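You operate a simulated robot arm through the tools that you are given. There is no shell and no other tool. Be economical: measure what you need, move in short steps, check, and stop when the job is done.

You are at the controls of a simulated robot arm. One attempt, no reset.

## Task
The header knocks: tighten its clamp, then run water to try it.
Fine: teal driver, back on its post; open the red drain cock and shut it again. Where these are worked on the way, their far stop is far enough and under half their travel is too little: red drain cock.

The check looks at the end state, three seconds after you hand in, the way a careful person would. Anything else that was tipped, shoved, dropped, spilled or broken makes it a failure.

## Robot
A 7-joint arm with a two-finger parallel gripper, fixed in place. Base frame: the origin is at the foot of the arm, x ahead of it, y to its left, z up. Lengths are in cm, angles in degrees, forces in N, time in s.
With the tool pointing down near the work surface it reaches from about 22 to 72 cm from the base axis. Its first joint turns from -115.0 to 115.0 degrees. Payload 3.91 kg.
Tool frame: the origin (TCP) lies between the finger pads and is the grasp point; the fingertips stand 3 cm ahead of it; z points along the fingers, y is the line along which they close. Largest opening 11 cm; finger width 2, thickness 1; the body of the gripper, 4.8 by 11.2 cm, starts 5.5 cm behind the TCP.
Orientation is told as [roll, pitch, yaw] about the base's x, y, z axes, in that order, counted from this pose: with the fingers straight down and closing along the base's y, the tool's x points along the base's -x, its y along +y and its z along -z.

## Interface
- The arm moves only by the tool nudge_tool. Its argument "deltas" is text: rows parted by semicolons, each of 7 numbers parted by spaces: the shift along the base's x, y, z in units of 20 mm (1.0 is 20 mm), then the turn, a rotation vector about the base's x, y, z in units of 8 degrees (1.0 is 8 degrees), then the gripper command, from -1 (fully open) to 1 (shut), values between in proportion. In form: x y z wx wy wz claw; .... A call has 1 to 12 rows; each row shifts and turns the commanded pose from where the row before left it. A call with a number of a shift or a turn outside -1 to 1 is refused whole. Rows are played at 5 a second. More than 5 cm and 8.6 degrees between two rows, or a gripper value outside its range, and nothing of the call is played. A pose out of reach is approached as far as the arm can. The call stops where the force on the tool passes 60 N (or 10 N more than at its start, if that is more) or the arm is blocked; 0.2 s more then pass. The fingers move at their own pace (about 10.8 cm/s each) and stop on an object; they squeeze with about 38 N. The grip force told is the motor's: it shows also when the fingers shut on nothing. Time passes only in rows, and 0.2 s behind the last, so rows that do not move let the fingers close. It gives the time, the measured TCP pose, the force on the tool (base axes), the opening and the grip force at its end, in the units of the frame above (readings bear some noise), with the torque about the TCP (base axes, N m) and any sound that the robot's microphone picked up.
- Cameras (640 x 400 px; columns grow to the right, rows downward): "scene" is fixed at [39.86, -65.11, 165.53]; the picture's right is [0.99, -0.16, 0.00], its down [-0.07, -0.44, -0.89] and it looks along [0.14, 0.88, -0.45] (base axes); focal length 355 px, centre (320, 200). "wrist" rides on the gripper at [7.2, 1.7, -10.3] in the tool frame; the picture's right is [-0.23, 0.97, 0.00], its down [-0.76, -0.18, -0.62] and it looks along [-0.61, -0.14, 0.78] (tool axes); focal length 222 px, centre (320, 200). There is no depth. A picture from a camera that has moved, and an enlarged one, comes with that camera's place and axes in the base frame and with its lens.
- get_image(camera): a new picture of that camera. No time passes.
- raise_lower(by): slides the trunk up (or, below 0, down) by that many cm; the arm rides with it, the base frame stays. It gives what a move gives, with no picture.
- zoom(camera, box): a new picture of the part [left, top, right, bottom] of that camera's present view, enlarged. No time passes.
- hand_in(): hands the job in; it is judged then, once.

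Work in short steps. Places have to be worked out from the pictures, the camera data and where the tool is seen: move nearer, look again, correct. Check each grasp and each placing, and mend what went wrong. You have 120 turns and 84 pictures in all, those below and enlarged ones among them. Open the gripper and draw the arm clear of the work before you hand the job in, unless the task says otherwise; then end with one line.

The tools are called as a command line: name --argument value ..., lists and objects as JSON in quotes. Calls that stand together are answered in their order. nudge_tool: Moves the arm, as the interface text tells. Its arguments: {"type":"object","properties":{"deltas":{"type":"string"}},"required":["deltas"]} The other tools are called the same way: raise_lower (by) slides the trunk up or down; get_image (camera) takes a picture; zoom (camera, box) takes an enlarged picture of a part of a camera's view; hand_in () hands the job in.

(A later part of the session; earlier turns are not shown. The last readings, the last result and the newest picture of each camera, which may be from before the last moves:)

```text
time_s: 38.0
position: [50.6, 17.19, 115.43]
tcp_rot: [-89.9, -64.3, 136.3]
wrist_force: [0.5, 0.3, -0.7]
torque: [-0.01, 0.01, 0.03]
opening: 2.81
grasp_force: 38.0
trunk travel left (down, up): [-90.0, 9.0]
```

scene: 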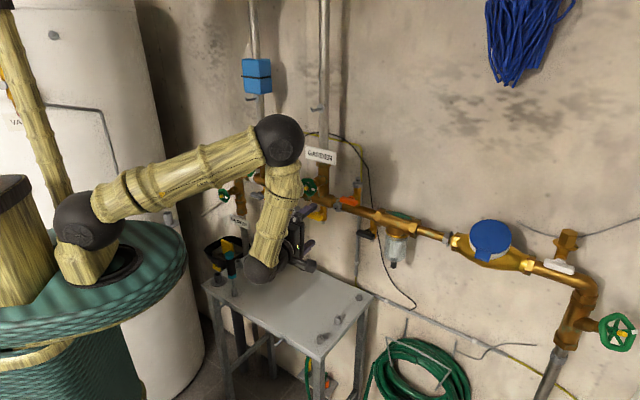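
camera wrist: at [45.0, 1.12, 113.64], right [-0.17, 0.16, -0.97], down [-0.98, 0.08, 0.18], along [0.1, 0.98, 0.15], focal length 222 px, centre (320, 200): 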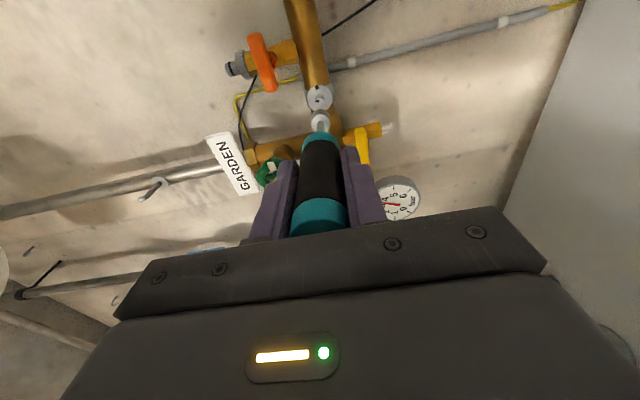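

nudge_tool --deltas "0.07 0.072 0 0 0 0 1;0.07 0.072 0 0 0 0 1;0.07 0.072 0 0 0 0 1;0 0 0 0 0 0 1"

zoom --camera "scene" --box '[318, 190, 350, 216]'

```text
time_s: 39.0
position: [50.93, 17.58, 115.39]
tcp_rot: [-89.8, -64.3, 136.2]
wrist_force: [-2.1, -0.1, -2.5]
torque: [-0.23, 0.21, 0.26]
opening: 2.8
grasp_force: 38.5
trunk travel left (down, up): [-90.0, 9.0]
```

```text
15.38 times, centred on (334, 203) of scene
camera zoom: at [39.86, -65.11, 165.53], right [0.99, -0.16, 0.0], down [-0.07, -0.44, -0.89], along [0.14, 0.88, -0.45], focal length 5457 px, centre (105, 154)
```

zoom: 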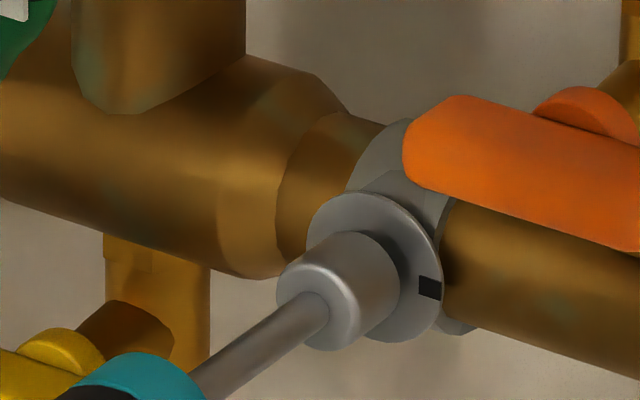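

Seated with small side loads. I'll turn another 17°.

nudge_tool --deltas "-0.02 0.02 -0.02 0.691 0.723 0 1;0 0 0 0.691 0.723 0 1;0 0 0 0.1 0.105 0 1;0 0 0 0 0 0 1"

```text
time_s: 40.0
position: [51.01, 17.64, 115.47]
tcp_rot: [-89.8, -81.5, 136.1]
wrist_force: [-0.2, 0.2, -2.5]
torque: [-0.1, 0.06, 0.08]
opening: 2.82
grasp_force: 38.0
trunk travel left (down, up): [-90.0, 9.0]
```

I'll back out and check the marks.

nudge_tool --deltas "-0.2 -0.21 0 0 0 0 1;-0.2 -0.21 0 0 0 0 1;-0.34 -0.36 0 0 0 0 1;-0.34 -0.36 0 0 0 0 1;-0.34 -0.36 0 0 0 0 1;-0.34 -0.36 0 0 0 0 1;-0.34 -0.36 0 0 0 0 1;0 0 0 0 0 0 1"

zoom --camera "wrist" --box '[300, 75, 348, 115]'

zoom --camera "scene" --box '[332, 199, 344, 209]'

```text
time_s: 41.8
position: [46.8, 13.27, 115.32]
tcp_rot: [-89.7, -81.4, 136.1]
wrist_force: [-0.1, 0.4, -1.2]
torque: [0.02, -0.01, 0.02]
opening: 2.83
grasp_force: 37.9
trunk travel left (down, up): [-90.0, 9.0]
```

```text
10.00 times, centred on (324, 95) of wrist
camera zoom: at [39.28, 6.18, 107.82], right [-0.72, 0.69, 0.08], down [-0.39, -0.49, 0.78], along [0.58, 0.53, 0.62], focal length 2221 px, centre (280, 1250)
```

zoom: 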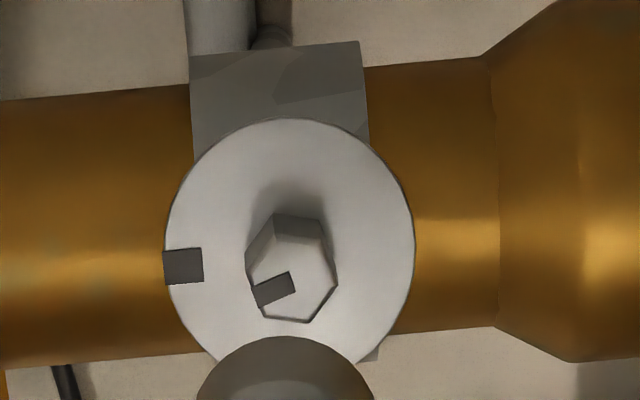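

```text
16.00 times, centred on (338, 204) of scene
camera zoom: at [39.86, -65.11, 165.53], right [0.99, -0.16, 0.0], down [-0.07, -0.44, -0.89], along [0.14, 0.88, -0.45], focal length 5675 px, centre (32, 136)
```

zoom: 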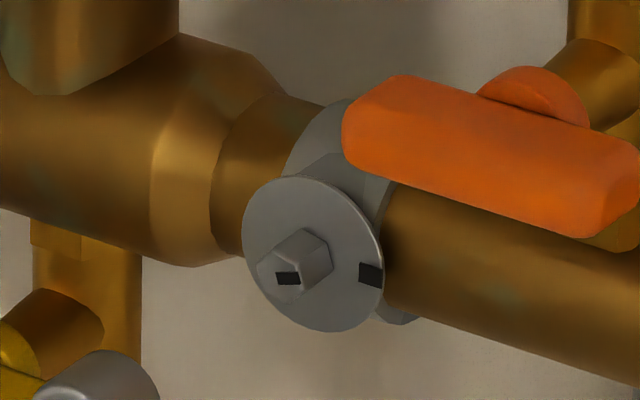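

The head hasn't moved in this pass, so the 17° was taken up as slack. It's still about 15° short. I'll reinsert a bit deeper at the present roll and turn further in small steps, watching the torque.

nudge_tool --deltas "0.34 0.36 0 0 0 0 1;0.34 0.36 0 0 0 0 1;0.34 0.36 0 0 0 0 1;0.34 0.36 0 0 0 0 1;0.2 0.21 0 0 0 0 1;0.1 0.1 0 0 0 0 1;0.1 0.1 0 0 0 0 1;0.1 0.1 0 0 0 0 1;0.1 0.1 0 0 0 0 1;0.1 0.1 0 0 0 0 1;0.06 0.06 0 0 0 0 1;0 0 0 0 0 0 1"

nudge_tool --deltas "0 0 0 0.345 0.36 0 1;0 0 0 0.345 0.36 0 1;0 0 0 0 0 0 1"

nudge_tool --deltas "0 0 0 0.345 0.36 0 1;0 0 0 0 0 0 1"

```text
time_s: 44.4
position: [51.08, 17.61, 115.4]
tcp_rot: [-89.9, -81.4, 136.3]
wrist_force: [-0.2, 1.0, -1.0]
torque: [0.02, 0.0, 0.09]
opening: 2.81
grasp_force: 38.1
trunk travel left (down, up): [-90.0, 9.0]
```

```text
time_s: 45.2
position: [51.09, 17.58, 115.36]
tcp_rot: [-81.6, -89.4, 127.8]
wrist_force: [-3.0, 1.0, -3.7]
torque: [-0.31, 0.28, 0.36]
opening: 2.79
grasp_force: 38.0
trunk travel left (down, up): [-90.0, 9.0]
```

```text
time_s: 45.8
position: [51.08, 17.55, 115.37]
tcp_rot: [88.7, -86.6, -42.3]
wrist_force: [-2.0, 3.9, -6.5]
torque: [-0.51, 0.43, 0.61]
opening: 2.82
grasp_force: 38.3
trunk travel left (down, up): [-90.0, 9.0]
```

nudge_tool --deltas "0 0 0 0.345 0.36 0 1;0 0 0 0 0 0 1"

nudge_tool --deltas "-0.2 -0.21 0 0 0 0 1;-0.2 -0.21 0 0 0 0 1;-0.34 -0.36 0 0 0 0 1;-0.34 -0.36 0 0 0 0 1;-0.34 -0.36 0 0 0 0 1;-0.34 -0.36 0 0 0 0 1;-0.34 -0.36 0 0 0 0 1;0 0 0 0 0 0 1"

zoom --camera "wrist" --box '[300, 75, 348, 115]'

```text
time_s: 46.4
position: [51.09, 17.64, 115.32]
tcp_rot: [89.4, -82.6, -42.9]
wrist_force: [-5.7, 4.0, -5.8]
torque: [-0.57, 0.44, 0.91]
opening: 2.8
grasp_force: 37.7
trunk travel left (down, up): [-90.0, 9.0]
```

```text
time_s: 48.2
position: [46.85, 13.13, 115.36]
tcp_rot: [89.7, -82.5, -43.5]
wrist_force: [-0.1, 0.2, -0.1]
torque: [-0.01, 0.01, 0.02]
opening: 2.82
grasp_force: 38.5
trunk travel left (down, up): [-90.0, 9.0]
```

```text
10.00 times, centred on (324, 95) of wrist
camera zoom: at [37.86, 7.48, 108.36], right [-0.68, 0.65, 0.35], down [-0.23, -0.64, 0.73], along [0.7, 0.41, 0.58], focal length 2221 px, centre (280, 1250)
```

zoom: 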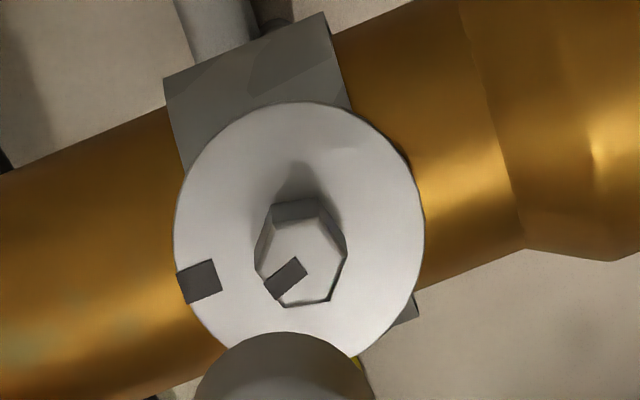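

The head is unchanged, still about 18° short. The socket probably isn't engaging deep enough. I'll reinsert and push gently until axial contact, then turn.

nudge_tool --deltas "0.34 0.36 0 0 0 0 1;0.34 0.36 0 0 0 0 1;0.34 0.36 0 0 0 0 1;0.34 0.36 0 0 0 0 1;0.2 0.21 0 0 0 0 1;0.1 0.1 0 0 0 0 1;0.1 0.1 0 0 0 0 1;0.1 0.1 0 0 0 0 1;0.1 0.1 0 0 0 0 1;0.1 0.1 0 0 0 0 1;0.06 0.06 0 0 0 0 1;0 0 0 0 0 0 1"

nudge_tool --deltas "0.035 0.036 0 0 0 0 1;0.035 0.036 0 0 0 0 1;0 0 0 0 0 0 1"

zoom --camera "scene" --box '[324, 193, 348, 213]'

```text
time_s: 50.8
position: [51.01, 17.56, 115.29]
tcp_rot: [90.0, -82.6, -43.6]
wrist_force: [-2.4, 4.7, -1.5]
torque: [-0.14, 0.1, 0.56]
opening: 2.79
grasp_force: 38.2
trunk travel left (down, up): [-90.0, 9.0]
```

```text
time_s: 51.6
position: [51.16, 17.77, 115.27]
tcp_rot: [89.2, -82.6, -42.8]
wrist_force: [-12.5, 3.9, -5.1]
torque: [-0.32, 0.26, 1.08]
opening: 2.8
grasp_force: 37.9
trunk travel left (down, up): [-90.0, 9.0]
```

```text
16.00 times, centred on (336, 203) of scene
camera zoom: at [39.86, -65.11, 165.53], right [0.99, -0.16, 0.0], down [-0.07, -0.44, -0.89], along [0.14, 0.88, -0.45], focal length 5675 px, centre (64, 152)
```

zoom: 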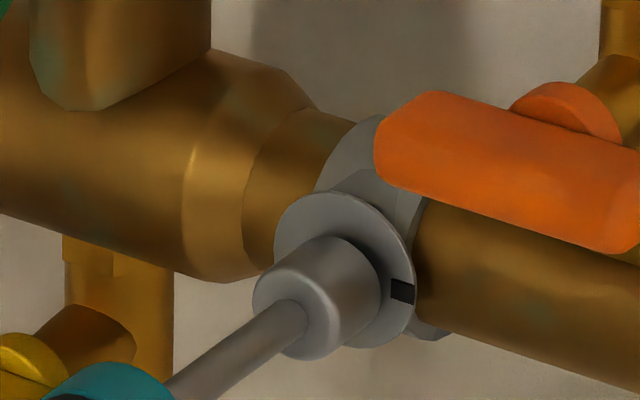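

Axial contact reached (about 6 N), but with a side force of about 12 N along −h. I'll relieve it by 1.5 mm, then turn.

nudge_tool --deltas "-0.054 0.052 -0.03 0 0 0 1;0 0 0 0 0 0 1"

nudge_tool --deltas "0 0 0 0.345 0.36 0 1;0 0 0 0.345 0.36 0 1;0 0 0 0 0 0 1"

nudge_tool --deltas "0 0 0 0.345 0.36 0 1;0 0 0 0.345 0.36 0 1;0 0 0 0 0 0 1"

```text
time_s: 52.2
position: [51.16, 17.61, 115.35]
tcp_rot: [90.4, -82.8, -44.3]
wrist_force: [-5.1, -0.1, -0.6]
torque: [-0.15, 0.15, 0.41]
opening: 2.82
grasp_force: 37.6
trunk travel left (down, up): [-90.0, 9.0]
```

```text
time_s: 53.0
position: [51.14, 17.67, 115.37]
tcp_rot: [90.1, -74.6, -43.7]
wrist_force: [-5.1, -0.1, -3.9]
torque: [0.02, -0.03, 0.64]
opening: 2.79
grasp_force: 38.0
trunk travel left (down, up): [-90.0, 9.0]
```

```text
time_s: 53.8
position: [51.23, 17.72, 115.22]
tcp_rot: [89.9, -66.6, -43.5]
wrist_force: [-6.9, -1.7, -7.7]
torque: [0.15, -0.15, 0.62]
opening: 2.78
grasp_force: 38.3
trunk travel left (down, up): [-90.0, 9.0]
```

nudge_tool --deltas "-0.2 -0.21 0 0 0 0 1;-0.2 -0.21 0 0 0 0 1;-0.34 -0.36 0 0 0 0 1;-0.34 -0.36 0 0 0 0 1;-0.34 -0.36 0 0 0 0 1;-0.34 -0.36 0 0 0 0 1;-0.34 -0.36 0 0 0 0 1;0 0 0 0 0 0 1"

zoom --camera "wrist" --box '[296, 75, 344, 125]'

```text
time_s: 55.6
position: [46.79, 13.34, 115.31]
tcp_rot: [90.0, -66.7, -43.6]
wrist_force: [0.3, -0.1, -0.9]
torque: [-0.02, 0.01, -0.03]
opening: 2.82
grasp_force: 37.8
trunk travel left (down, up): [-90.0, 9.0]
```

```text
8.00 times, centred on (320, 100) of wrist
camera zoom: at [36.47, 8.89, 109.23], right [-0.58, 0.56, 0.59], down [-0.09, -0.77, 0.63], along [0.81, 0.31, 0.5], focal length 1777 px, centre (320, 1000)
```

zoom: 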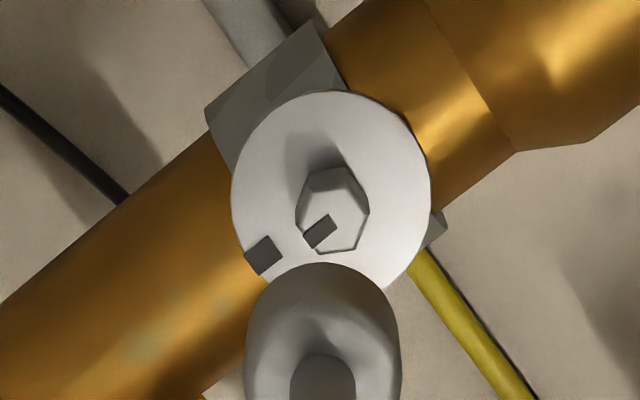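

The head bar is now parallel to the disc mark (39.6° vs 38.8° in the image). I'll confirm with the scene camera.

zoom --camera "scene" --box '[332, 199, 344, 209]'

```text
16.00 times, centred on (338, 204) of scene
camera zoom: at [39.86, -65.11, 165.53], right [0.99, -0.16, 0.0], down [-0.07, -0.44, -0.89], along [0.14, 0.88, -0.45], focal length 5675 px, centre (32, 136)
```

zoom: 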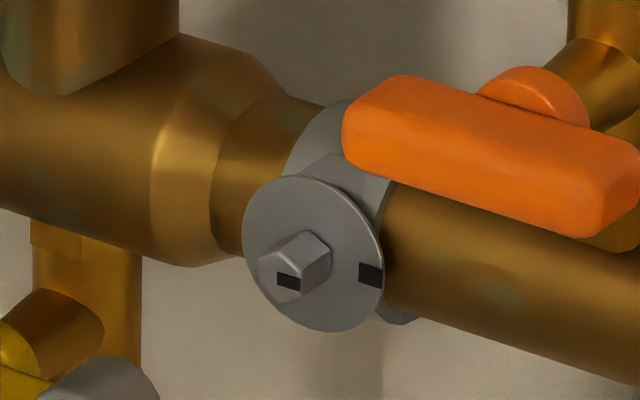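

The marks are aligned in both views, so the clamp is tight. Now I'll return the driver: unroll, pitch down and carry it back over its post.

nudge_tool --deltas "-0.1 -0.1 0 -0.691 -0.723 0 1;0 0 0 -0.691 -0.723 0 1;0 0 0 -0.691 -0.723 0 1;0 0 0 -0.691 -0.723 0 1;0 0 0 -0.691 -0.723 0 1;0 0 0 -0.691 -0.723 0 1;0 0 0 -0.691 -0.723 0 1;0 0 0 -0.691 -0.723 0 1;0 0 0 -0.691 -0.723 0 1;0 0 0 -0.691 -0.723 0 1;0 0 0 -0.691 -0.723 0 1;0 0 0 -0.691 -0.723 0 1"

nudge_tool --deltas "0 0 0 -0.691 -0.723 0 1;0 0 0 -0.691 -0.723 0 1;0 0 0 -0.09 -0.094 0 1;0 0 0 -0.723 0.691 0 1;0 0 0 -0.723 0.691 0 1;0 0 0 -0.723 0.691 0 1;0 0 0 -0.723 0.691 0 1;0 0 0 -0.723 0.691 0 1;0 0 0 -0.723 0.691 0 1;0 0 0 -0.723 0.691 0 1;0 0 0 -0.723 0.691 0 1;0 0 0 -0.723 0.691 0 1"

nudge_tool --deltas "-0.3 0.3 0 -0.723 0.691 0 1;-0.3 0.3 0 -0.723 0.691 0 1;-0.3 0.3 0 -0.18 0.173 0 1;-1 1 0 0 0 0 1;-1 1 0 0 0 0 1;-1 1 0 0 0 0 1;-1 1 0 0 0 0 1;-1 1 0 0 0 0 1;-1 1 0 0 0 0 1;0 0 0 0 0 0 1"

```text
time_s: 58.2
position: [46.76, 13.07, 115.23]
tcp_rot: [-90.0, -17.1, 136.3]
wrist_force: [0.2, 0.4, -0.8]
torque: [0.0, 0.02, 0.02]
opening: 2.81
grasp_force: 38.0
trunk travel left (down, up): [-90.0, 9.0]
```

```text
time_s: 60.8
position: [47.26, 12.27, 115.09]
tcp_rot: [-17.9, -0.3, 135.5]
wrist_force: [-0.9, 3.1, 1.4]
torque: [-0.25, 0.01, -0.04]
opening: 2.79
grasp_force: 38.5
trunk travel left (down, up): [-90.0, 9.0]
```

```text
time_s: 63.0
position: [33.12, 26.96, 115.28]
tcp_rot: [0.0, 0.0, 135.8]
wrist_force: [0.1, 0.1, -1.4]
torque: [0.02, 0.01, -0.04]
opening: 2.82
grasp_force: 37.6
trunk travel left (down, up): [-90.0, 9.0]
```

Tool is down again. I'll carry it to above the post.

nudge_tool --deltas "-0.892 0.909 0 0 0 0 1;-0.892 0.909 0 0 0 0 1;-0.892 0.909 -0.5 0 0 0 1;-0.892 0.909 -0.5 0 0 0 1;0 0 -0.7 0 0 0 1;0 0 -0.7 0 0 0 1;0 0 -0.7 0 0 0.03 1;0 0 -0.7 0 0 0 1;0 0 0 0 0 0 1"

zoom --camera "scene" --box '[216, 264, 256, 300]'

zoom --camera "wrist" --box '[280, 70, 360, 150]'

get_image --camera "scene"

```text
time_s: 65.0
position: [25.87, 34.19, 107.58]
tcp_rot: [-0.1, -0.1, 136.2]
wrist_force: [-0.4, 0.3, -0.6]
torque: [0.0, -0.01, 0.0]
opening: 2.8
grasp_force: 37.9
trunk travel left (down, up): [-90.0, 9.0]
```

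```text
11.11 times, centred on (236, 282) of scene
camera zoom: at [39.86, -65.11, 165.53], right [0.99, -0.16, 0.0], down [-0.07, -0.44, -0.89], along [0.14, 0.88, -0.45], focal length 3941 px, centre (1253, -711)
```

zoom: 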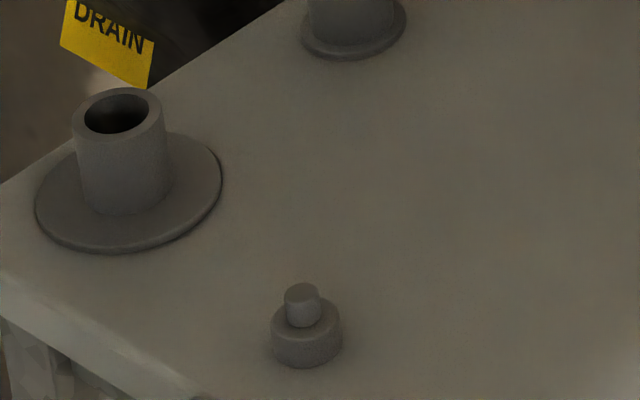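

```text
5.00 times, centred on (320, 110) of wrist
camera zoom: at [29.92, 27.96, 117.9], right [-0.84, -0.55, 0.0], down [-0.43, 0.65, 0.62], along [-0.34, 0.52, -0.78], focal length 1111 px, centre (320, 650)
```

zoom: 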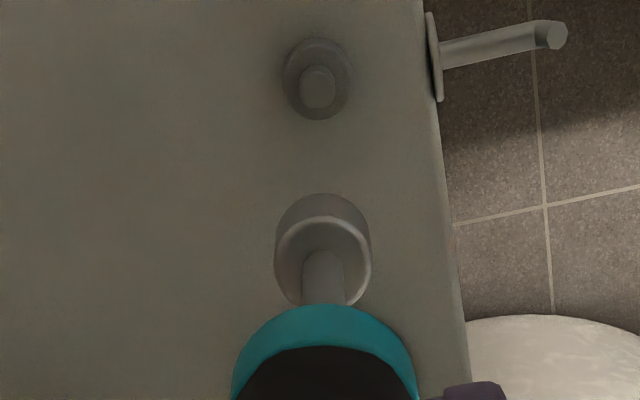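

```text
33 pictures are left
```

scene: 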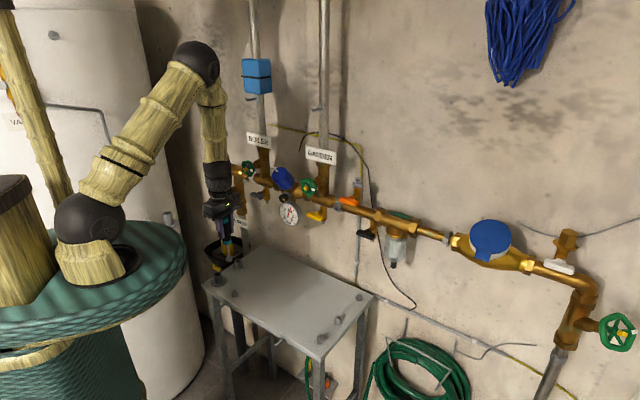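

Nothing else appears disturbed. The wrist view puts the peg about 1 mm toward (+x, +y). I'll apply that and lower to just above the peg.

nudge_tool --deltas "0.04 0.035 -1 0 0 0 1;0 0 -1 0 0 0 1;0 0 -1 0 0 0 1;0 0 -1 0 0 0 1;0 0 -0.8 0 0 0 1;0 0 0 0 0 0 1"

zoom --camera "scene" --box '[224, 274, 252, 300]'

zoom --camera "wrist" --box '[296, 85, 344, 133]'

```text
time_s: 66.4
position: [25.9, 34.19, 98.17]
tcp_rot: [0.0, 0.0, 136.1]
wrist_force: [-1.5, 0.4, -1.1]
torque: [0.02, -0.02, -0.02]
opening: 2.81
grasp_force: 38.4
trunk travel left (down, up): [-90.0, 9.0]
```

```text
15.38 times, centred on (238, 287) of scene
camera zoom: at [39.86, -65.11, 165.53], right [0.99, -0.16, 0.0], down [-0.07, -0.44, -0.89], along [0.14, 0.88, -0.45], focal length 5457 px, centre (1582, -1138)
```

zoom: 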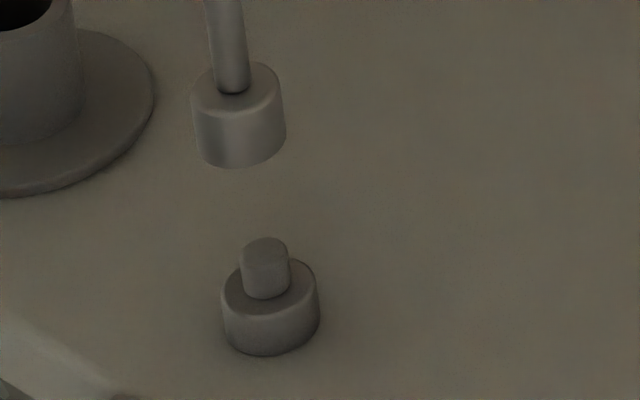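

```text
8.33 times, centred on (320, 109) of wrist
camera zoom: at [29.96, 27.99, 108.4], right [-0.84, -0.55, 0.0], down [-0.43, 0.65, 0.62], along [-0.34, 0.52, -0.78], focal length 1851 px, centre (320, 958)
```

zoom: 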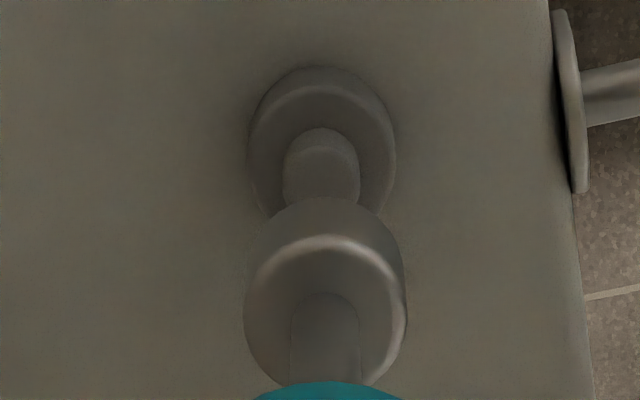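

Both views indicate the socket tip is about 3 mm off the peg along −h, likely from a slight pivot in the grip. I'll shift +h by 3 mm, lower 1 cm and recheck.

nudge_tool --deltas "0.125 -0.086 0 0 0 0 1;0 0 -0.5 0 0 0 1;0 0 0 0 0 0 1"

zoom --camera "scene" --box '[224, 274, 252, 300]'

zoom --camera "wrist" --box '[296, 85, 344, 133]'

```text
time_s: 67.2
position: [26.03, 33.97, 97.22]
tcp_rot: [0.0, 0.0, 136.2]
wrist_force: [0.2, 0.7, -0.5]
torque: [0.02, -0.01, -0.01]
opening: 2.83
grasp_force: 38.4
trunk travel left (down, up): [-90.0, 9.0]
```

```text
15.38 times, centred on (238, 287) of scene
camera zoom: at [39.86, -65.11, 165.53], right [0.99, -0.16, 0.0], down [-0.07, -0.44, -0.89], along [0.14, 0.88, -0.45], focal length 5457 px, centre (1582, -1138)
```

zoom: 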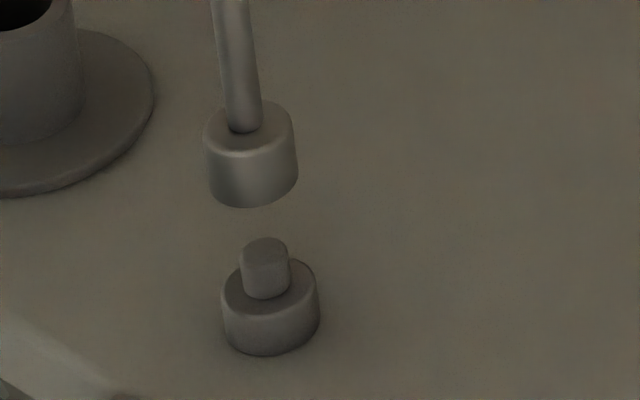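

```text
8.33 times, centred on (320, 109) of wrist
camera zoom: at [30.12, 27.78, 107.46], right [-0.84, -0.55, 0.0], down [-0.43, 0.66, 0.62], along [-0.34, 0.52, -0.78], focal length 1851 px, centre (320, 958)
```

zoom: 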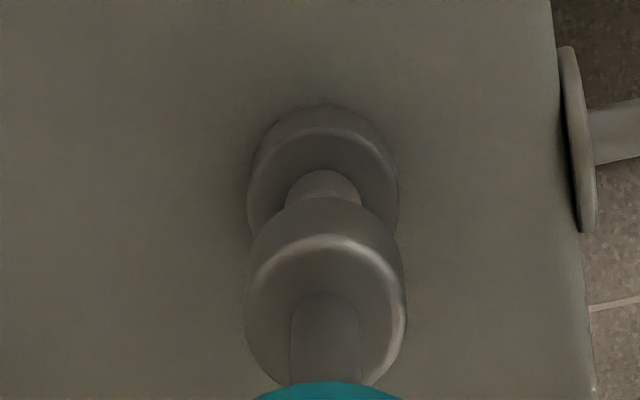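

Much closer; I'll add another 0.8 mm along +h and lower further.

nudge_tool --deltas "0.03 -0.028 -0.25 0 0 0 1;0 0 -0.25 0 0 0 1;0 0 0 0 0 0 1"

zoom --camera "scene" --box '[224, 274, 252, 300]'

zoom --camera "wrist" --box '[296, 85, 344, 133]'

```text
time_s: 68.0
position: [26.28, 33.94, 96.11]
tcp_rot: [-0.1, -0.1, 136.2]
wrist_force: [0.0, -0.6, -0.3]
torque: [0.03, -0.01, 0.01]
opening: 2.85
grasp_force: 38.2
trunk travel left (down, up): [-90.0, 9.0]
```

```text
15.38 times, centred on (238, 287) of scene
camera zoom: at [39.86, -65.11, 165.53], right [0.99, -0.16, 0.0], down [-0.07, -0.44, -0.89], along [0.14, 0.88, -0.45], focal length 5457 px, centre (1582, -1138)
```

zoom: 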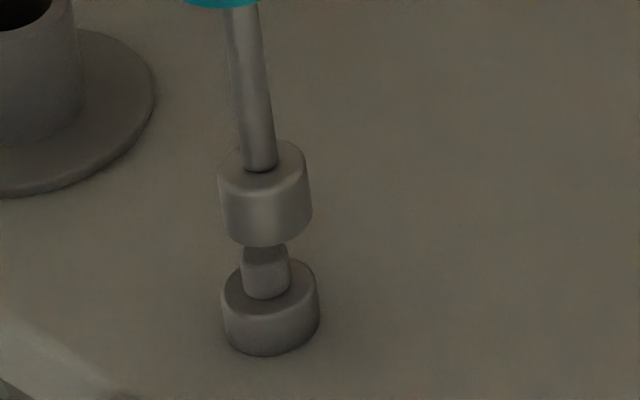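

```text
8.33 times, centred on (320, 109) of wrist
camera zoom: at [30.33, 27.73, 106.37], right [-0.84, -0.55, 0.0], down [-0.43, 0.66, 0.62], along [-0.34, 0.52, -0.78], focal length 1851 px, centre (320, 958)
```

zoom: 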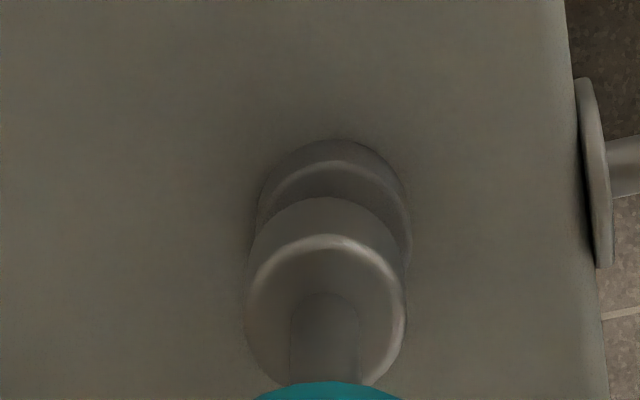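

Now it's slightly overshot: about 1.2 mm in +n. I'll correct that and lower in small steps, watching the force.

nudge_tool --deltas "-0.06 -0.026 0 0 0 0 1;0 0 -0.1 0 0 0 1;0 0 -0.1 0 0 0 1;0 0 -0.1 0 0 0 1;0 0 0 0 0 0 1"

zoom --camera "scene" --box '[224, 274, 252, 300]'

```text
time_s: 69.2
position: [25.97, 33.89, 95.59]
tcp_rot: [0.0, 0.1, 136.2]
wrist_force: [0.4, 0.4, -1.6]
torque: [-0.01, 0.03, 0.0]
opening: 2.82
grasp_force: 38.5
trunk travel left (down, up): [-90.0, 9.0]
```

```text
15.38 times, centred on (238, 287) of scene
camera zoom: at [39.86, -65.11, 165.53], right [0.99, -0.16, 0.0], down [-0.07, -0.44, -0.89], along [0.14, 0.88, -0.45], focal length 5457 px, centre (1582, -1138)
```

zoom: 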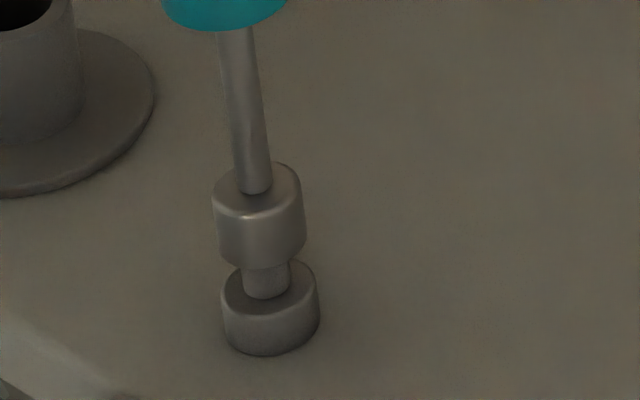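

Aligned by eye; continuing down in 2 mm steps.

nudge_tool --deltas "0 0 -0.1 0 0 0 1;0 0 -0.1 0 0 0 1;0 0 -0.1 0 0 0 1;0 0 0 0 0 0 1"

zoom --camera "scene" --box '[224, 274, 252, 300]'

```text
time_s: 70.2
position: [26.03, 34.03, 94.85]
tcp_rot: [-0.1, 0.0, 136.2]
wrist_force: [0.0, -1.0, -1.2]
torque: [0.0, 0.0, -0.03]
opening: 2.82
grasp_force: 37.6
trunk travel left (down, up): [-90.0, 9.0]
```

```text
15.38 times, centred on (238, 287) of scene
camera zoom: at [39.86, -65.11, 165.53], right [0.99, -0.16, 0.0], down [-0.07, -0.44, -0.89], along [0.14, 0.88, -0.45], focal length 5457 px, centre (1582, -1138)
```

zoom: 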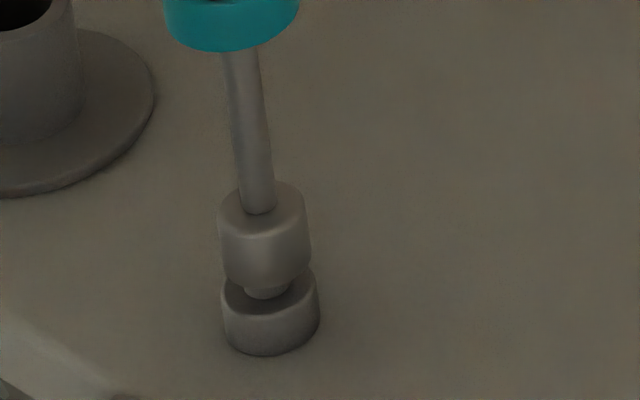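

The socket is sliding over the peg with no load. I'll continue to the seat.

nudge_tool --deltas "0 0 -0.1 0 0 0 1;0 0 -0.1 0 0 0 1;0 0 -0.1 0 0 0 1;0 0 -0.1 0 0 0 1;0 0 0 0 0 0 1"

nudge_tool --deltas "0 0 -0.05 0 0 0 1;0 0 -0.05 0 0 0 1;0 0 0 0 0 0 1"

zoom --camera "scene" --box '[224, 274, 252, 300]'

```text
time_s: 71.4
position: [26.01, 34.11, 94.1]
tcp_rot: [-0.1, -0.1, 136.3]
wrist_force: [-4.8, 6.9, 14.0]
torque: [0.26, 0.54, -0.01]
opening: 2.83
grasp_force: 38.0
trunk travel left (down, up): [-90.0, 9.0]
```

```text
time_s: 72.2
position: [26.1, 33.96, 93.93]
tcp_rot: [-0.1, 0.0, 136.2]
wrist_force: [-1.9, 9.1, 26.9]
torque: [0.09, -0.27, 0.04]
opening: 2.8
grasp_force: 38.0
trunk travel left (down, up): [-90.0, 9.0]
```

```text
15.38 times, centred on (238, 287) of scene
camera zoom: at [39.86, -65.11, 165.53], right [0.99, -0.16, 0.0], down [-0.07, -0.44, -0.89], along [0.14, 0.88, -0.45], focal length 5457 px, centre (1582, -1138)
```

zoom: 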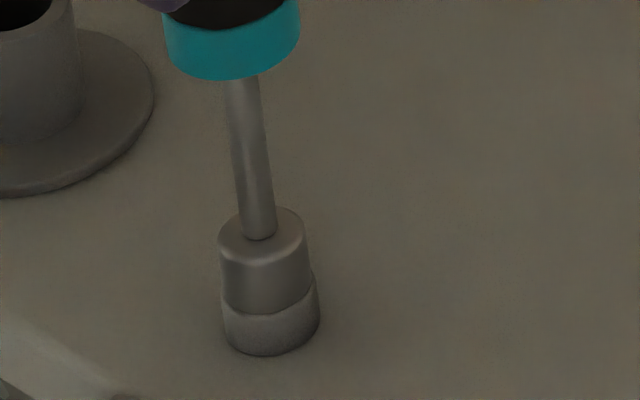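

Seated on the collar. I'll relieve the push and side load before releasing.

nudge_tool --deltas "-0.05 0.06 0.06 0 0 0 1;0 0 0 0 0 0 1"

```text
time_s: 72.8
position: [26.13, 33.95, 93.94]
tcp_rot: [0.1, 0.1, 136.1]
wrist_force: [5.8, 3.0, 5.8]
torque: [-0.04, -1.07, 0.03]
opening: 2.8
grasp_force: 37.8
trunk travel left (down, up): [-90.0, 9.0]
```

nudge_tool --deltas "0.06 0.03 0.02 0 0 0 1;0 0 0 0 0 0 1"

```text
time_s: 73.4
position: [26.18, 34.15, 94.02]
tcp_rot: [0.1, 0.0, 136.2]
wrist_force: [-0.1, 0.0, -0.9]
torque: [-0.02, -0.02, 0.03]
opening: 2.8
grasp_force: 38.4
trunk travel left (down, up): [-90.0, 9.0]
```

Loads are zero. I'll release gently, then check that it stands.

nudge_tool --deltas "0 0 0 0 0 0 0.4;0 0 0 0 0 0 0.2;0 0 0 0 0 0 -0.2;0 0 0 0 0 0 -1;0 0 0 0 0 0 -1;0 0 0 0 0 0 -1"

zoom --camera "scene" --box '[206, 240, 270, 300]'

```text
time_s: 74.8
position: [26.13, 34.07, 94.01]
tcp_rot: [0.0, 0.1, 136.1]
wrist_force: [0.0, 0.2, 0.6]
torque: [-0.02, -0.02, -0.02]
opening: 11.01
grasp_force: 0.1
trunk travel left (down, up): [-90.0, 9.0]
```

```text
6.67 times, centred on (238, 270) of scene
camera zoom: at [39.86, -65.11, 165.53], right [0.99, -0.16, 0.0], down [-0.07, -0.44, -0.89], along [0.14, 0.88, -0.45], focal length 2365 px, centre (867, -267)
```

zoom: 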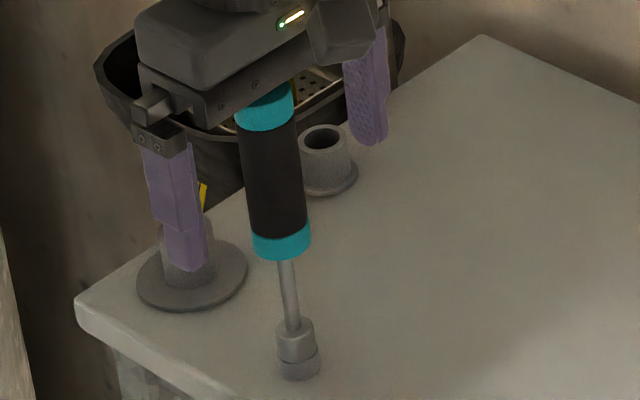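

The driver stands on its post, released. I'll rise clear and yaw back to 46°, ready for the red cock.

nudge_tool --deltas "0 0 1 0 0 0 -1;0 0 1 0 0 0 -1;0 0 1 0 0 0 -1;0 0 1 0 0 0 -1;0 0 1 0 0 0 -1;0 0 1 0 0 -1 -1;0 0 1 0 0 -1 -1;0 0 1 0 0 -1 -1;0 0 1 0 0 -1 -1;0 0 1 0 0 -1 -1;0 0 1 0 0 -1 -1;0 0 0 0 0 -1 -1"

nudge_tool --deltas "-0.8 0.6 0 0 0 -1 -1;-0.8 0.6 0 0 0 -1 -1;-0.8 0.6 0 0 0 -1 -1;-0.8 0.6 0 0 0 -1 -1;-0.8 0.6 0 0 0 -0.25 -1;-0.8 0.6 0 0 0 0 -1;-0.8 0.6 0 0 0 0 -1;-0.8 0.6 0 0 0 0 -1;-0.8 0.6 0 0 0 0 -1;-0.8 0.6 0 0 0 0 -1"

get_image --camera "scene"

```text
time_s: 77.4
position: [26.14, 34.29, 115.93]
tcp_rot: [0.0, 0.1, 80.1]
wrist_force: [0.0, 0.8, 1.4]
torque: [-0.03, 0.0, -0.01]
opening: 11.01
grasp_force: 0.1
trunk travel left (down, up): [-90.0, 9.0]
```

```text
time_s: 79.6
position: [9.94, 46.32, 116.03]
tcp_rot: [0.0, 0.0, 46.2]
wrist_force: [0.0, 0.4, 1.0]
torque: [0.0, 0.03, 0.04]
opening: 11.01
grasp_force: 0.0
trunk travel left (down, up): [-90.0, 9.0]
```

```text
22 pictures are left
```

scene: 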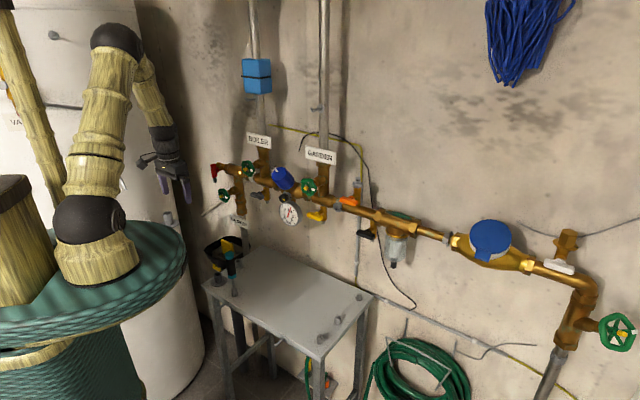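

Everything is in place, driver standing. I'll pitch level to face the wall and look at the red cock.

nudge_tool --deltas "-0.1 0.1 0 0.723 -0.691 0 -1;-0.1 0.1 0 0.723 -0.691 0 -1;-0.1 0.1 0 0.723 -0.691 0 -1;-0.1 0.1 0 0.723 -0.691 0 -1;-0.1 0.1 0 0.723 -0.691 0 -1;-0.1 0.1 0 0.723 -0.691 0 -1;-0.1 0.1 0 0.723 -0.691 0 -1;-0.1 0.1 0 0.723 -0.691 0 -1;-0.1 0.1 0 0.723 -0.691 0 -1;-0.1 0.1 0 0.723 -0.691 0 -1;-0.1 0.1 0 0.723 -0.691 0 -1;0 0 0 0.18 -0.173 0 -1"

get_image --camera "wrist"

```text
time_s: 82.2
position: [8.64, 47.36, 115.78]
tcp_rot: [-3.0, -80.7, 46.5]
wrist_force: [-0.2, -0.2, 0.4]
torque: [-0.01, 0.0, 0.03]
opening: 10.99
grasp_force: 0.1
out of reach, approached as far as the arm can: row 4, 5
trunk travel left (down, up): [-90.0, 9.0]
```

```text
21 pictures are left
camera wrist: at [-0.69, 40.67, 110.27], right [-0.65, 0.73, 0.22], down [-0.24, -0.46, 0.85], along [0.72, 0.5, 0.47], focal length 222 px, centre (320, 200)
```

wrist: 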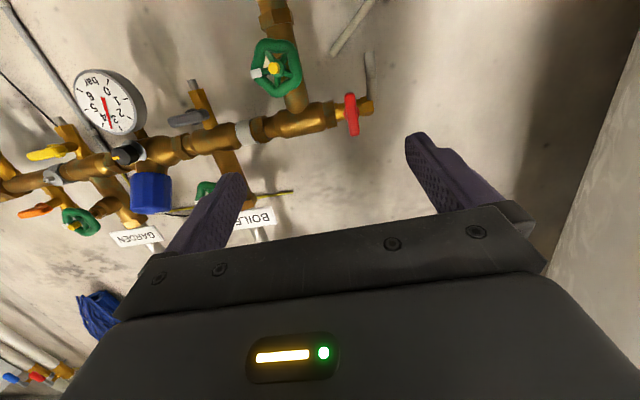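

Rows 4–5 were out of reach, so the pitch is about 9° short. The red lever shows at (352, 114), so I'll zoom in on it.

zoom --camera "wrist" --box '[300, 40, 396, 160]'

```text
3.33 times, centred on (348, 100) of wrist
camera zoom: at [-0.69, 40.67, 110.27], right [-0.65, 0.73, 0.22], down [-0.24, -0.46, 0.85], along [0.72, 0.5, 0.47], focal length 740 px, centre (227, 533)
```

zoom: 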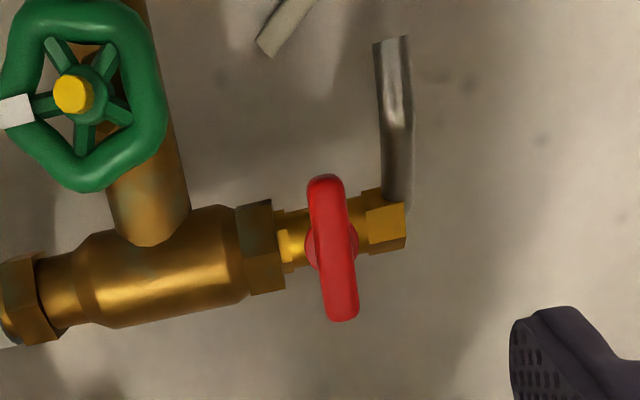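

The red T-handle is perpendicular to its body (shut), with its spindle along the wall normal, centred at about (19.8, 63.2, 115.2). I'll correct the pitch, narrow the fingers to about 4 cm and go to a standoff in front of it.

nudge_tool --deltas "0.466 0.91 -0.06 0.42 -0.4 0.175 0.27;0.466 0.91 -0.06 0.42 -0.4 0.175 0.27;0.466 0.91 -0.06 0 0 0 0.27;0.466 0.91 -0.06 0 0 0 0.27;0.466 0.91 -0.06 0 0 0 0.27;0 0 0 0 0 0 0.27"

get_image --camera "wrist"

```text
time_s: 83.6
position: [13.34, 56.54, 115.1]
tcp_rot: [-72.7, -89.7, 118.9]
wrist_force: [-0.2, -0.4, 0.1]
torque: [0.01, -0.01, -0.02]
opening: 4.02
grasp_force: 0.0
trunk travel left (down, up): [-90.0, 9.0]
```

```text
19 pictures are left
camera wrist: at [5.1, 50.28, 107.88], right [-0.71, 0.67, 0.22], down [-0.3, -0.57, 0.76], along [0.64, 0.47, 0.61], focal length 222 px, centre (320, 200)
```

wrist: 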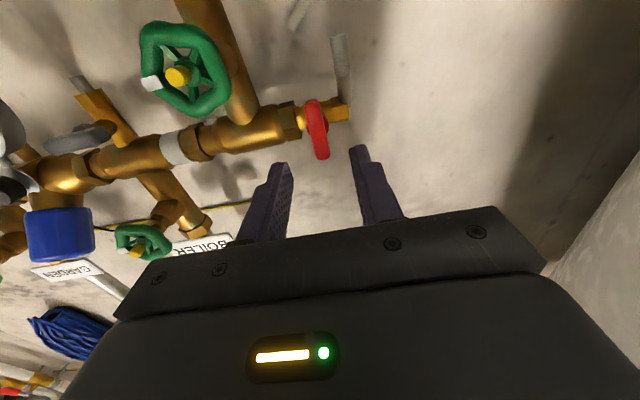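

The lever is nearly parallel to the finger plane. I'll zoom to refine the centring.

zoom --camera "wrist" --box '[260, 80, 380, 180]'

```text
4.00 times, centred on (320, 130) of wrist
camera zoom: at [5.1, 50.28, 107.88], right [-0.71, 0.67, 0.22], down [-0.3, -0.57, 0.76], along [0.64, 0.47, 0.61], focal length 888 px, centre (320, 480)
```

zoom: 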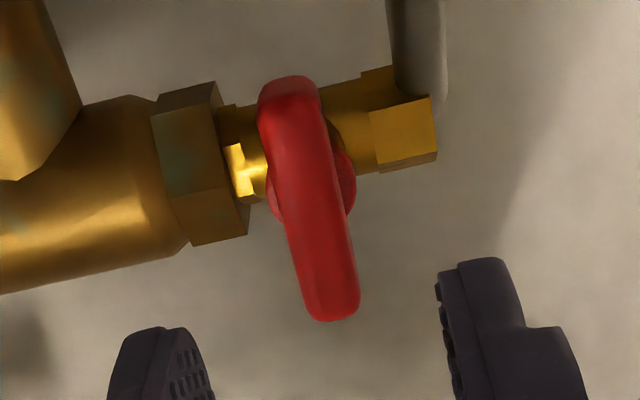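

The lever is about 2 mm toward +h and rotated about 3.5° relative to the tool. I'll correct both and advance 5 cm.

nudge_tool --deltas "0.07 -0.07 0 0.3 0.31 0 0.27;0.345 0.36 0 0 0 0 0.27;0.345 0.36 0 0 0 0 0.27;0.345 0.36 0 0 0 0 0.27;0.345 0.36 0 0 0 0 0.27;0.345 0.36 0 0 0 0 0.27;0 0 0 0 0 0 0.27"

get_image --camera "wrist"

zoom --camera "scene" --box '[190, 140, 270, 220]'

```text
time_s: 85.2
position: [16.89, 60.14, 115.24]
tcp_rot: [88.4, -86.7, -41.9]
wrist_force: [0.0, -0.3, -0.5]
torque: [0.01, 0.05, -0.03]
opening: 4.02
grasp_force: 0.0
trunk travel left (down, up): [-90.0, 9.0]
```

```text
17 pictures are left
camera wrist: at [8.28, 53.99, 108.11], right [-0.69, 0.66, 0.28], down [-0.27, -0.6, 0.75], along [0.67, 0.45, 0.6], focal length 222 px, centre (320, 200)
```

wrist: 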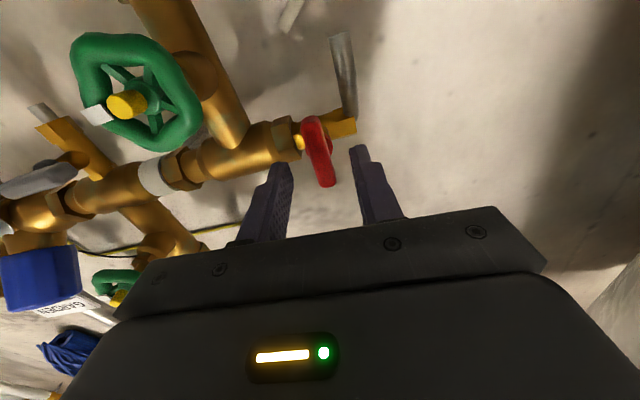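

```text
5.00 times, centred on (230, 180) of scene
camera zoom: at [39.86, -65.11, 165.53], right [0.99, -0.16, 0.0], down [-0.07, -0.44, -0.89], along [0.14, 0.88, -0.45], focal length 1774 px, centre (770, 300)
```

zoom: 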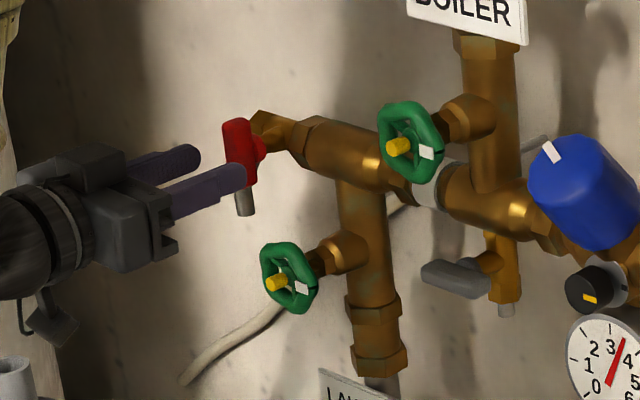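

The lever sits between the fingers. I'll advance another 1.6 cm so the pads overlap the lever, then check.

nudge_tool --deltas "0.14 0.145 0 0 0 0 0.27;0.14 0.145 0 0 0 0 0.27;0.14 0.145 0 0 0 0 0.27;0.14 0.145 0 0 0 0 0.27;0 0 0 0 0 0 0.27"

zoom --camera "wrist" --box '[260, 100, 380, 220]'

zoom --camera "scene" --box '[200, 155, 232, 195]'

```text
time_s: 86.4
position: [17.92, 61.08, 115.17]
tcp_rot: [88.1, -86.8, -41.8]
wrist_force: [0.6, -0.8, -1.1]
torque: [-0.03, 0.01, 0.01]
opening: 4.02
grasp_force: 0.0
trunk travel left (down, up): [-90.0, 9.0]
```

```text
3.33 times, centred on (320, 160) of wrist
camera zoom: at [9.31, 55.04, 108.03], right [-0.69, 0.66, 0.28], down [-0.27, -0.6, 0.75], along [0.67, 0.45, 0.6], focal length 740 px, centre (320, 333)
```

zoom: 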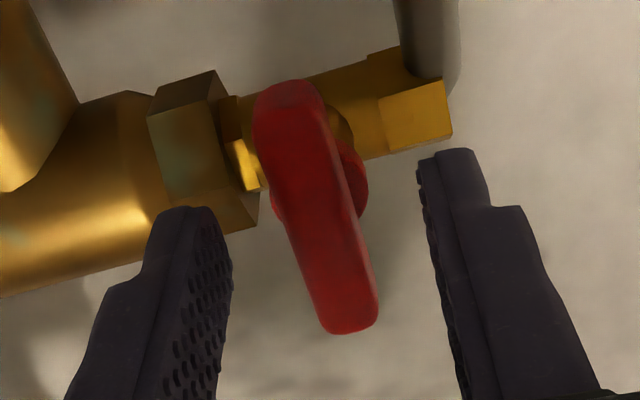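

```text
10.00 times, centred on (216, 175) of scene
camera zoom: at [39.86, -65.11, 165.53], right [0.99, -0.16, 0.0], down [-0.07, -0.44, -0.89], along [0.14, 0.88, -0.45], focal length 3547 px, centre (1360, 450)
```

zoom: 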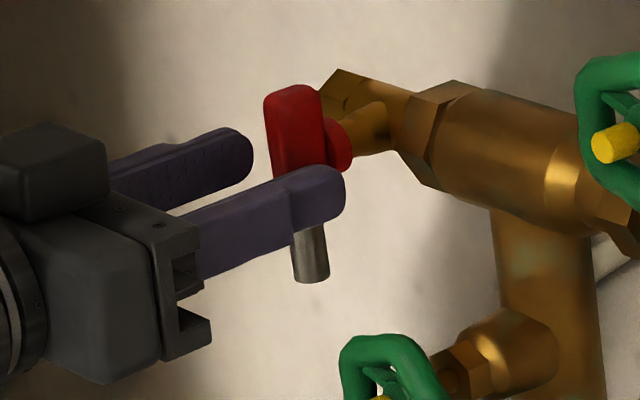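

The fingers straddle the lever, and the views disagree by a few millimetres on height, so I'll raise 2 mm. Then I'll advance 1.2 cm and close on the handle.

nudge_tool --deltas "0.14 0.145 0.1 0 0 0 0.27;0.14 0.145 0 0 0 0 0.27;0.14 0.145 0 0 0 0 0.27;0 0 0 0 0 0 0.27"

nudge_tool --deltas "0 0 0 0 0 0 0.6;0 0 0 0 0 0 0.8;0 0 0 0 0 0 1;0 0 0 0 0 0 1;0 0 0 0 0 0 1"

zoom --camera "wrist" --box '[260, 100, 380, 220]'

```text
time_s: 87.4
position: [18.77, 61.94, 115.41]
tcp_rot: [88.4, -86.8, -42.0]
wrist_force: [-0.2, -0.1, -0.5]
torque: [0.01, 0.01, 0.0]
opening: 3.99
grasp_force: 0.3
trunk travel left (down, up): [-90.0, 9.0]
```

```text
time_s: 88.6
position: [18.85, 61.8, 115.39]
tcp_rot: [87.6, -86.7, -41.4]
wrist_force: [6.8, -10.6, -4.8]
torque: [-0.08, -0.51, -1.18]
opening: 1.8
grasp_force: 45.2
trunk travel left (down, up): [-90.0, 9.0]
```

```text
3.33 times, centred on (320, 160) of wrist
camera zoom: at [10.31, 55.77, 108.2], right [-0.69, 0.66, 0.28], down [-0.27, -0.6, 0.75], along [0.67, 0.44, 0.6], focal length 740 px, centre (320, 333)
```

zoom: 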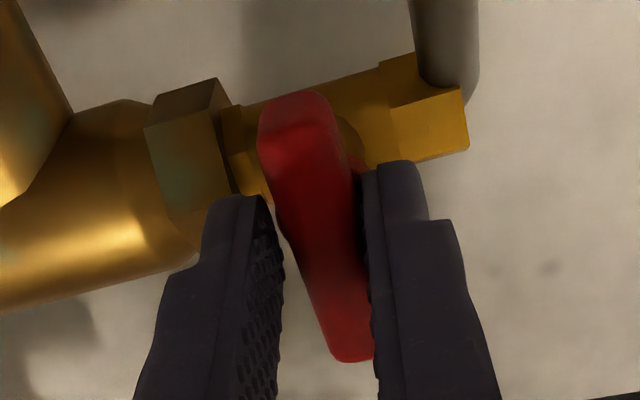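

Opening stopped at 1.8 cm with a side load toward +h. The tips are likely on the hub flange behind the lever. I'll reopen, draw back 0.7 cm, shift +h 2 mm and close again.

nudge_tool --deltas "0 0 0 0 0 0 0.27;0 0 0 0 0 0 0.27;-0.12 -0.125 0 0 0 0 0.27;-0.05 -0.195 0 0 0 0 0.27;0 0 0 0 0 0 0.27;0 0 0 0 0 0 0.6;0 0 0 0 0 0 0.8;0 0 0 0 0 0 1;0 0 0 0 0 0 1;0 0 0 0 0 0 1"

zoom --camera "wrist" --box '[260, 100, 380, 220]'

```text
time_s: 90.8
position: [18.41, 61.48, 115.35]
tcp_rot: [88.8, -87.0, -42.3]
wrist_force: [-4.7, 4.2, 3.8]
torque: [-0.83, -0.51, -0.43]
opening: 1.49
grasp_force: 45.2
trunk travel left (down, up): [-90.0, 9.0]
```

```text
3.33 times, centred on (320, 160) of wrist
camera zoom: at [9.76, 55.39, 108.14], right [-0.69, 0.66, 0.28], down [-0.27, -0.6, 0.75], along [0.67, 0.45, 0.6], focal length 740 px, centre (320, 333)
```

zoom: 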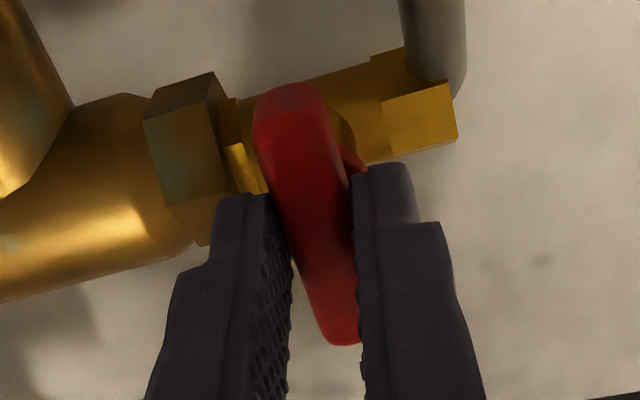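

Now the lever itself is gripped (1.49 cm), with about −0.9 N·m about the spindle. I'll try turning in the negative direction by 8° and read the torque.

nudge_tool --deltas "0 0 0 -0.345 -0.36 0 1;0 0 0 -0.345 -0.36 0 1;0 0 0 0 0 0 1"

```text
time_s: 91.6
position: [18.4, 61.41, 115.32]
tcp_rot: [-88.7, -85.1, 135.1]
wrist_force: [-5.6, 8.6, 3.6]
torque: [-0.84, 0.8, -0.38]
opening: 1.38
grasp_force: 44.8
trunk travel left (down, up): [-90.0, 9.0]
```

Torque about the spindle went to zero and the grip tightened to 1.38 cm, so it's now aligned. I'll continue another 8°.

nudge_tool --deltas "0 0 0 -0.345 -0.36 0 1;0 0 0 -0.345 -0.36 0 1;0 0 0 0 0 0 1"

```text
time_s: 92.4
position: [18.37, 61.41, 115.32]
tcp_rot: [-89.7, -77.1, 136.0]
wrist_force: [-6.3, 7.1, 6.5]
torque: [-0.65, 0.63, -0.57]
opening: 1.42
grasp_force: 45.1
trunk travel left (down, up): [-90.0, 9.0]
```

nudge_tool --deltas "0 0 0 -0.691 -0.723 0 1;0 0 0 -0.691 -0.723 0 1;0 0 0 0 0 0 1"

zoom --camera "scene" --box '[200, 155, 232, 195]'

```text
time_s: 93.2
position: [18.4, 61.31, 115.45]
tcp_rot: [-89.8, -61.2, 136.1]
wrist_force: [-4.9, 6.1, 3.9]
torque: [0.12, -0.12, -0.49]
opening: 1.42
grasp_force: 44.7
trunk travel left (down, up): [-90.0, 9.0]
```

```text
10.00 times, centred on (216, 175) of scene
camera zoom: at [39.86, -65.11, 165.53], right [0.99, -0.16, 0.0], down [-0.07, -0.44, -0.89], along [0.14, 0.88, -0.45], focal length 3547 px, centre (1360, 450)
```

zoom: 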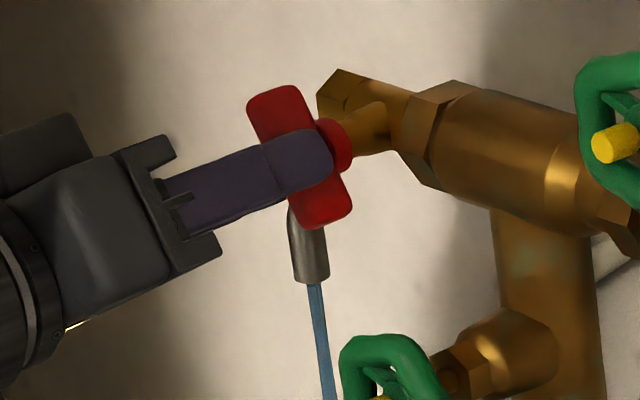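

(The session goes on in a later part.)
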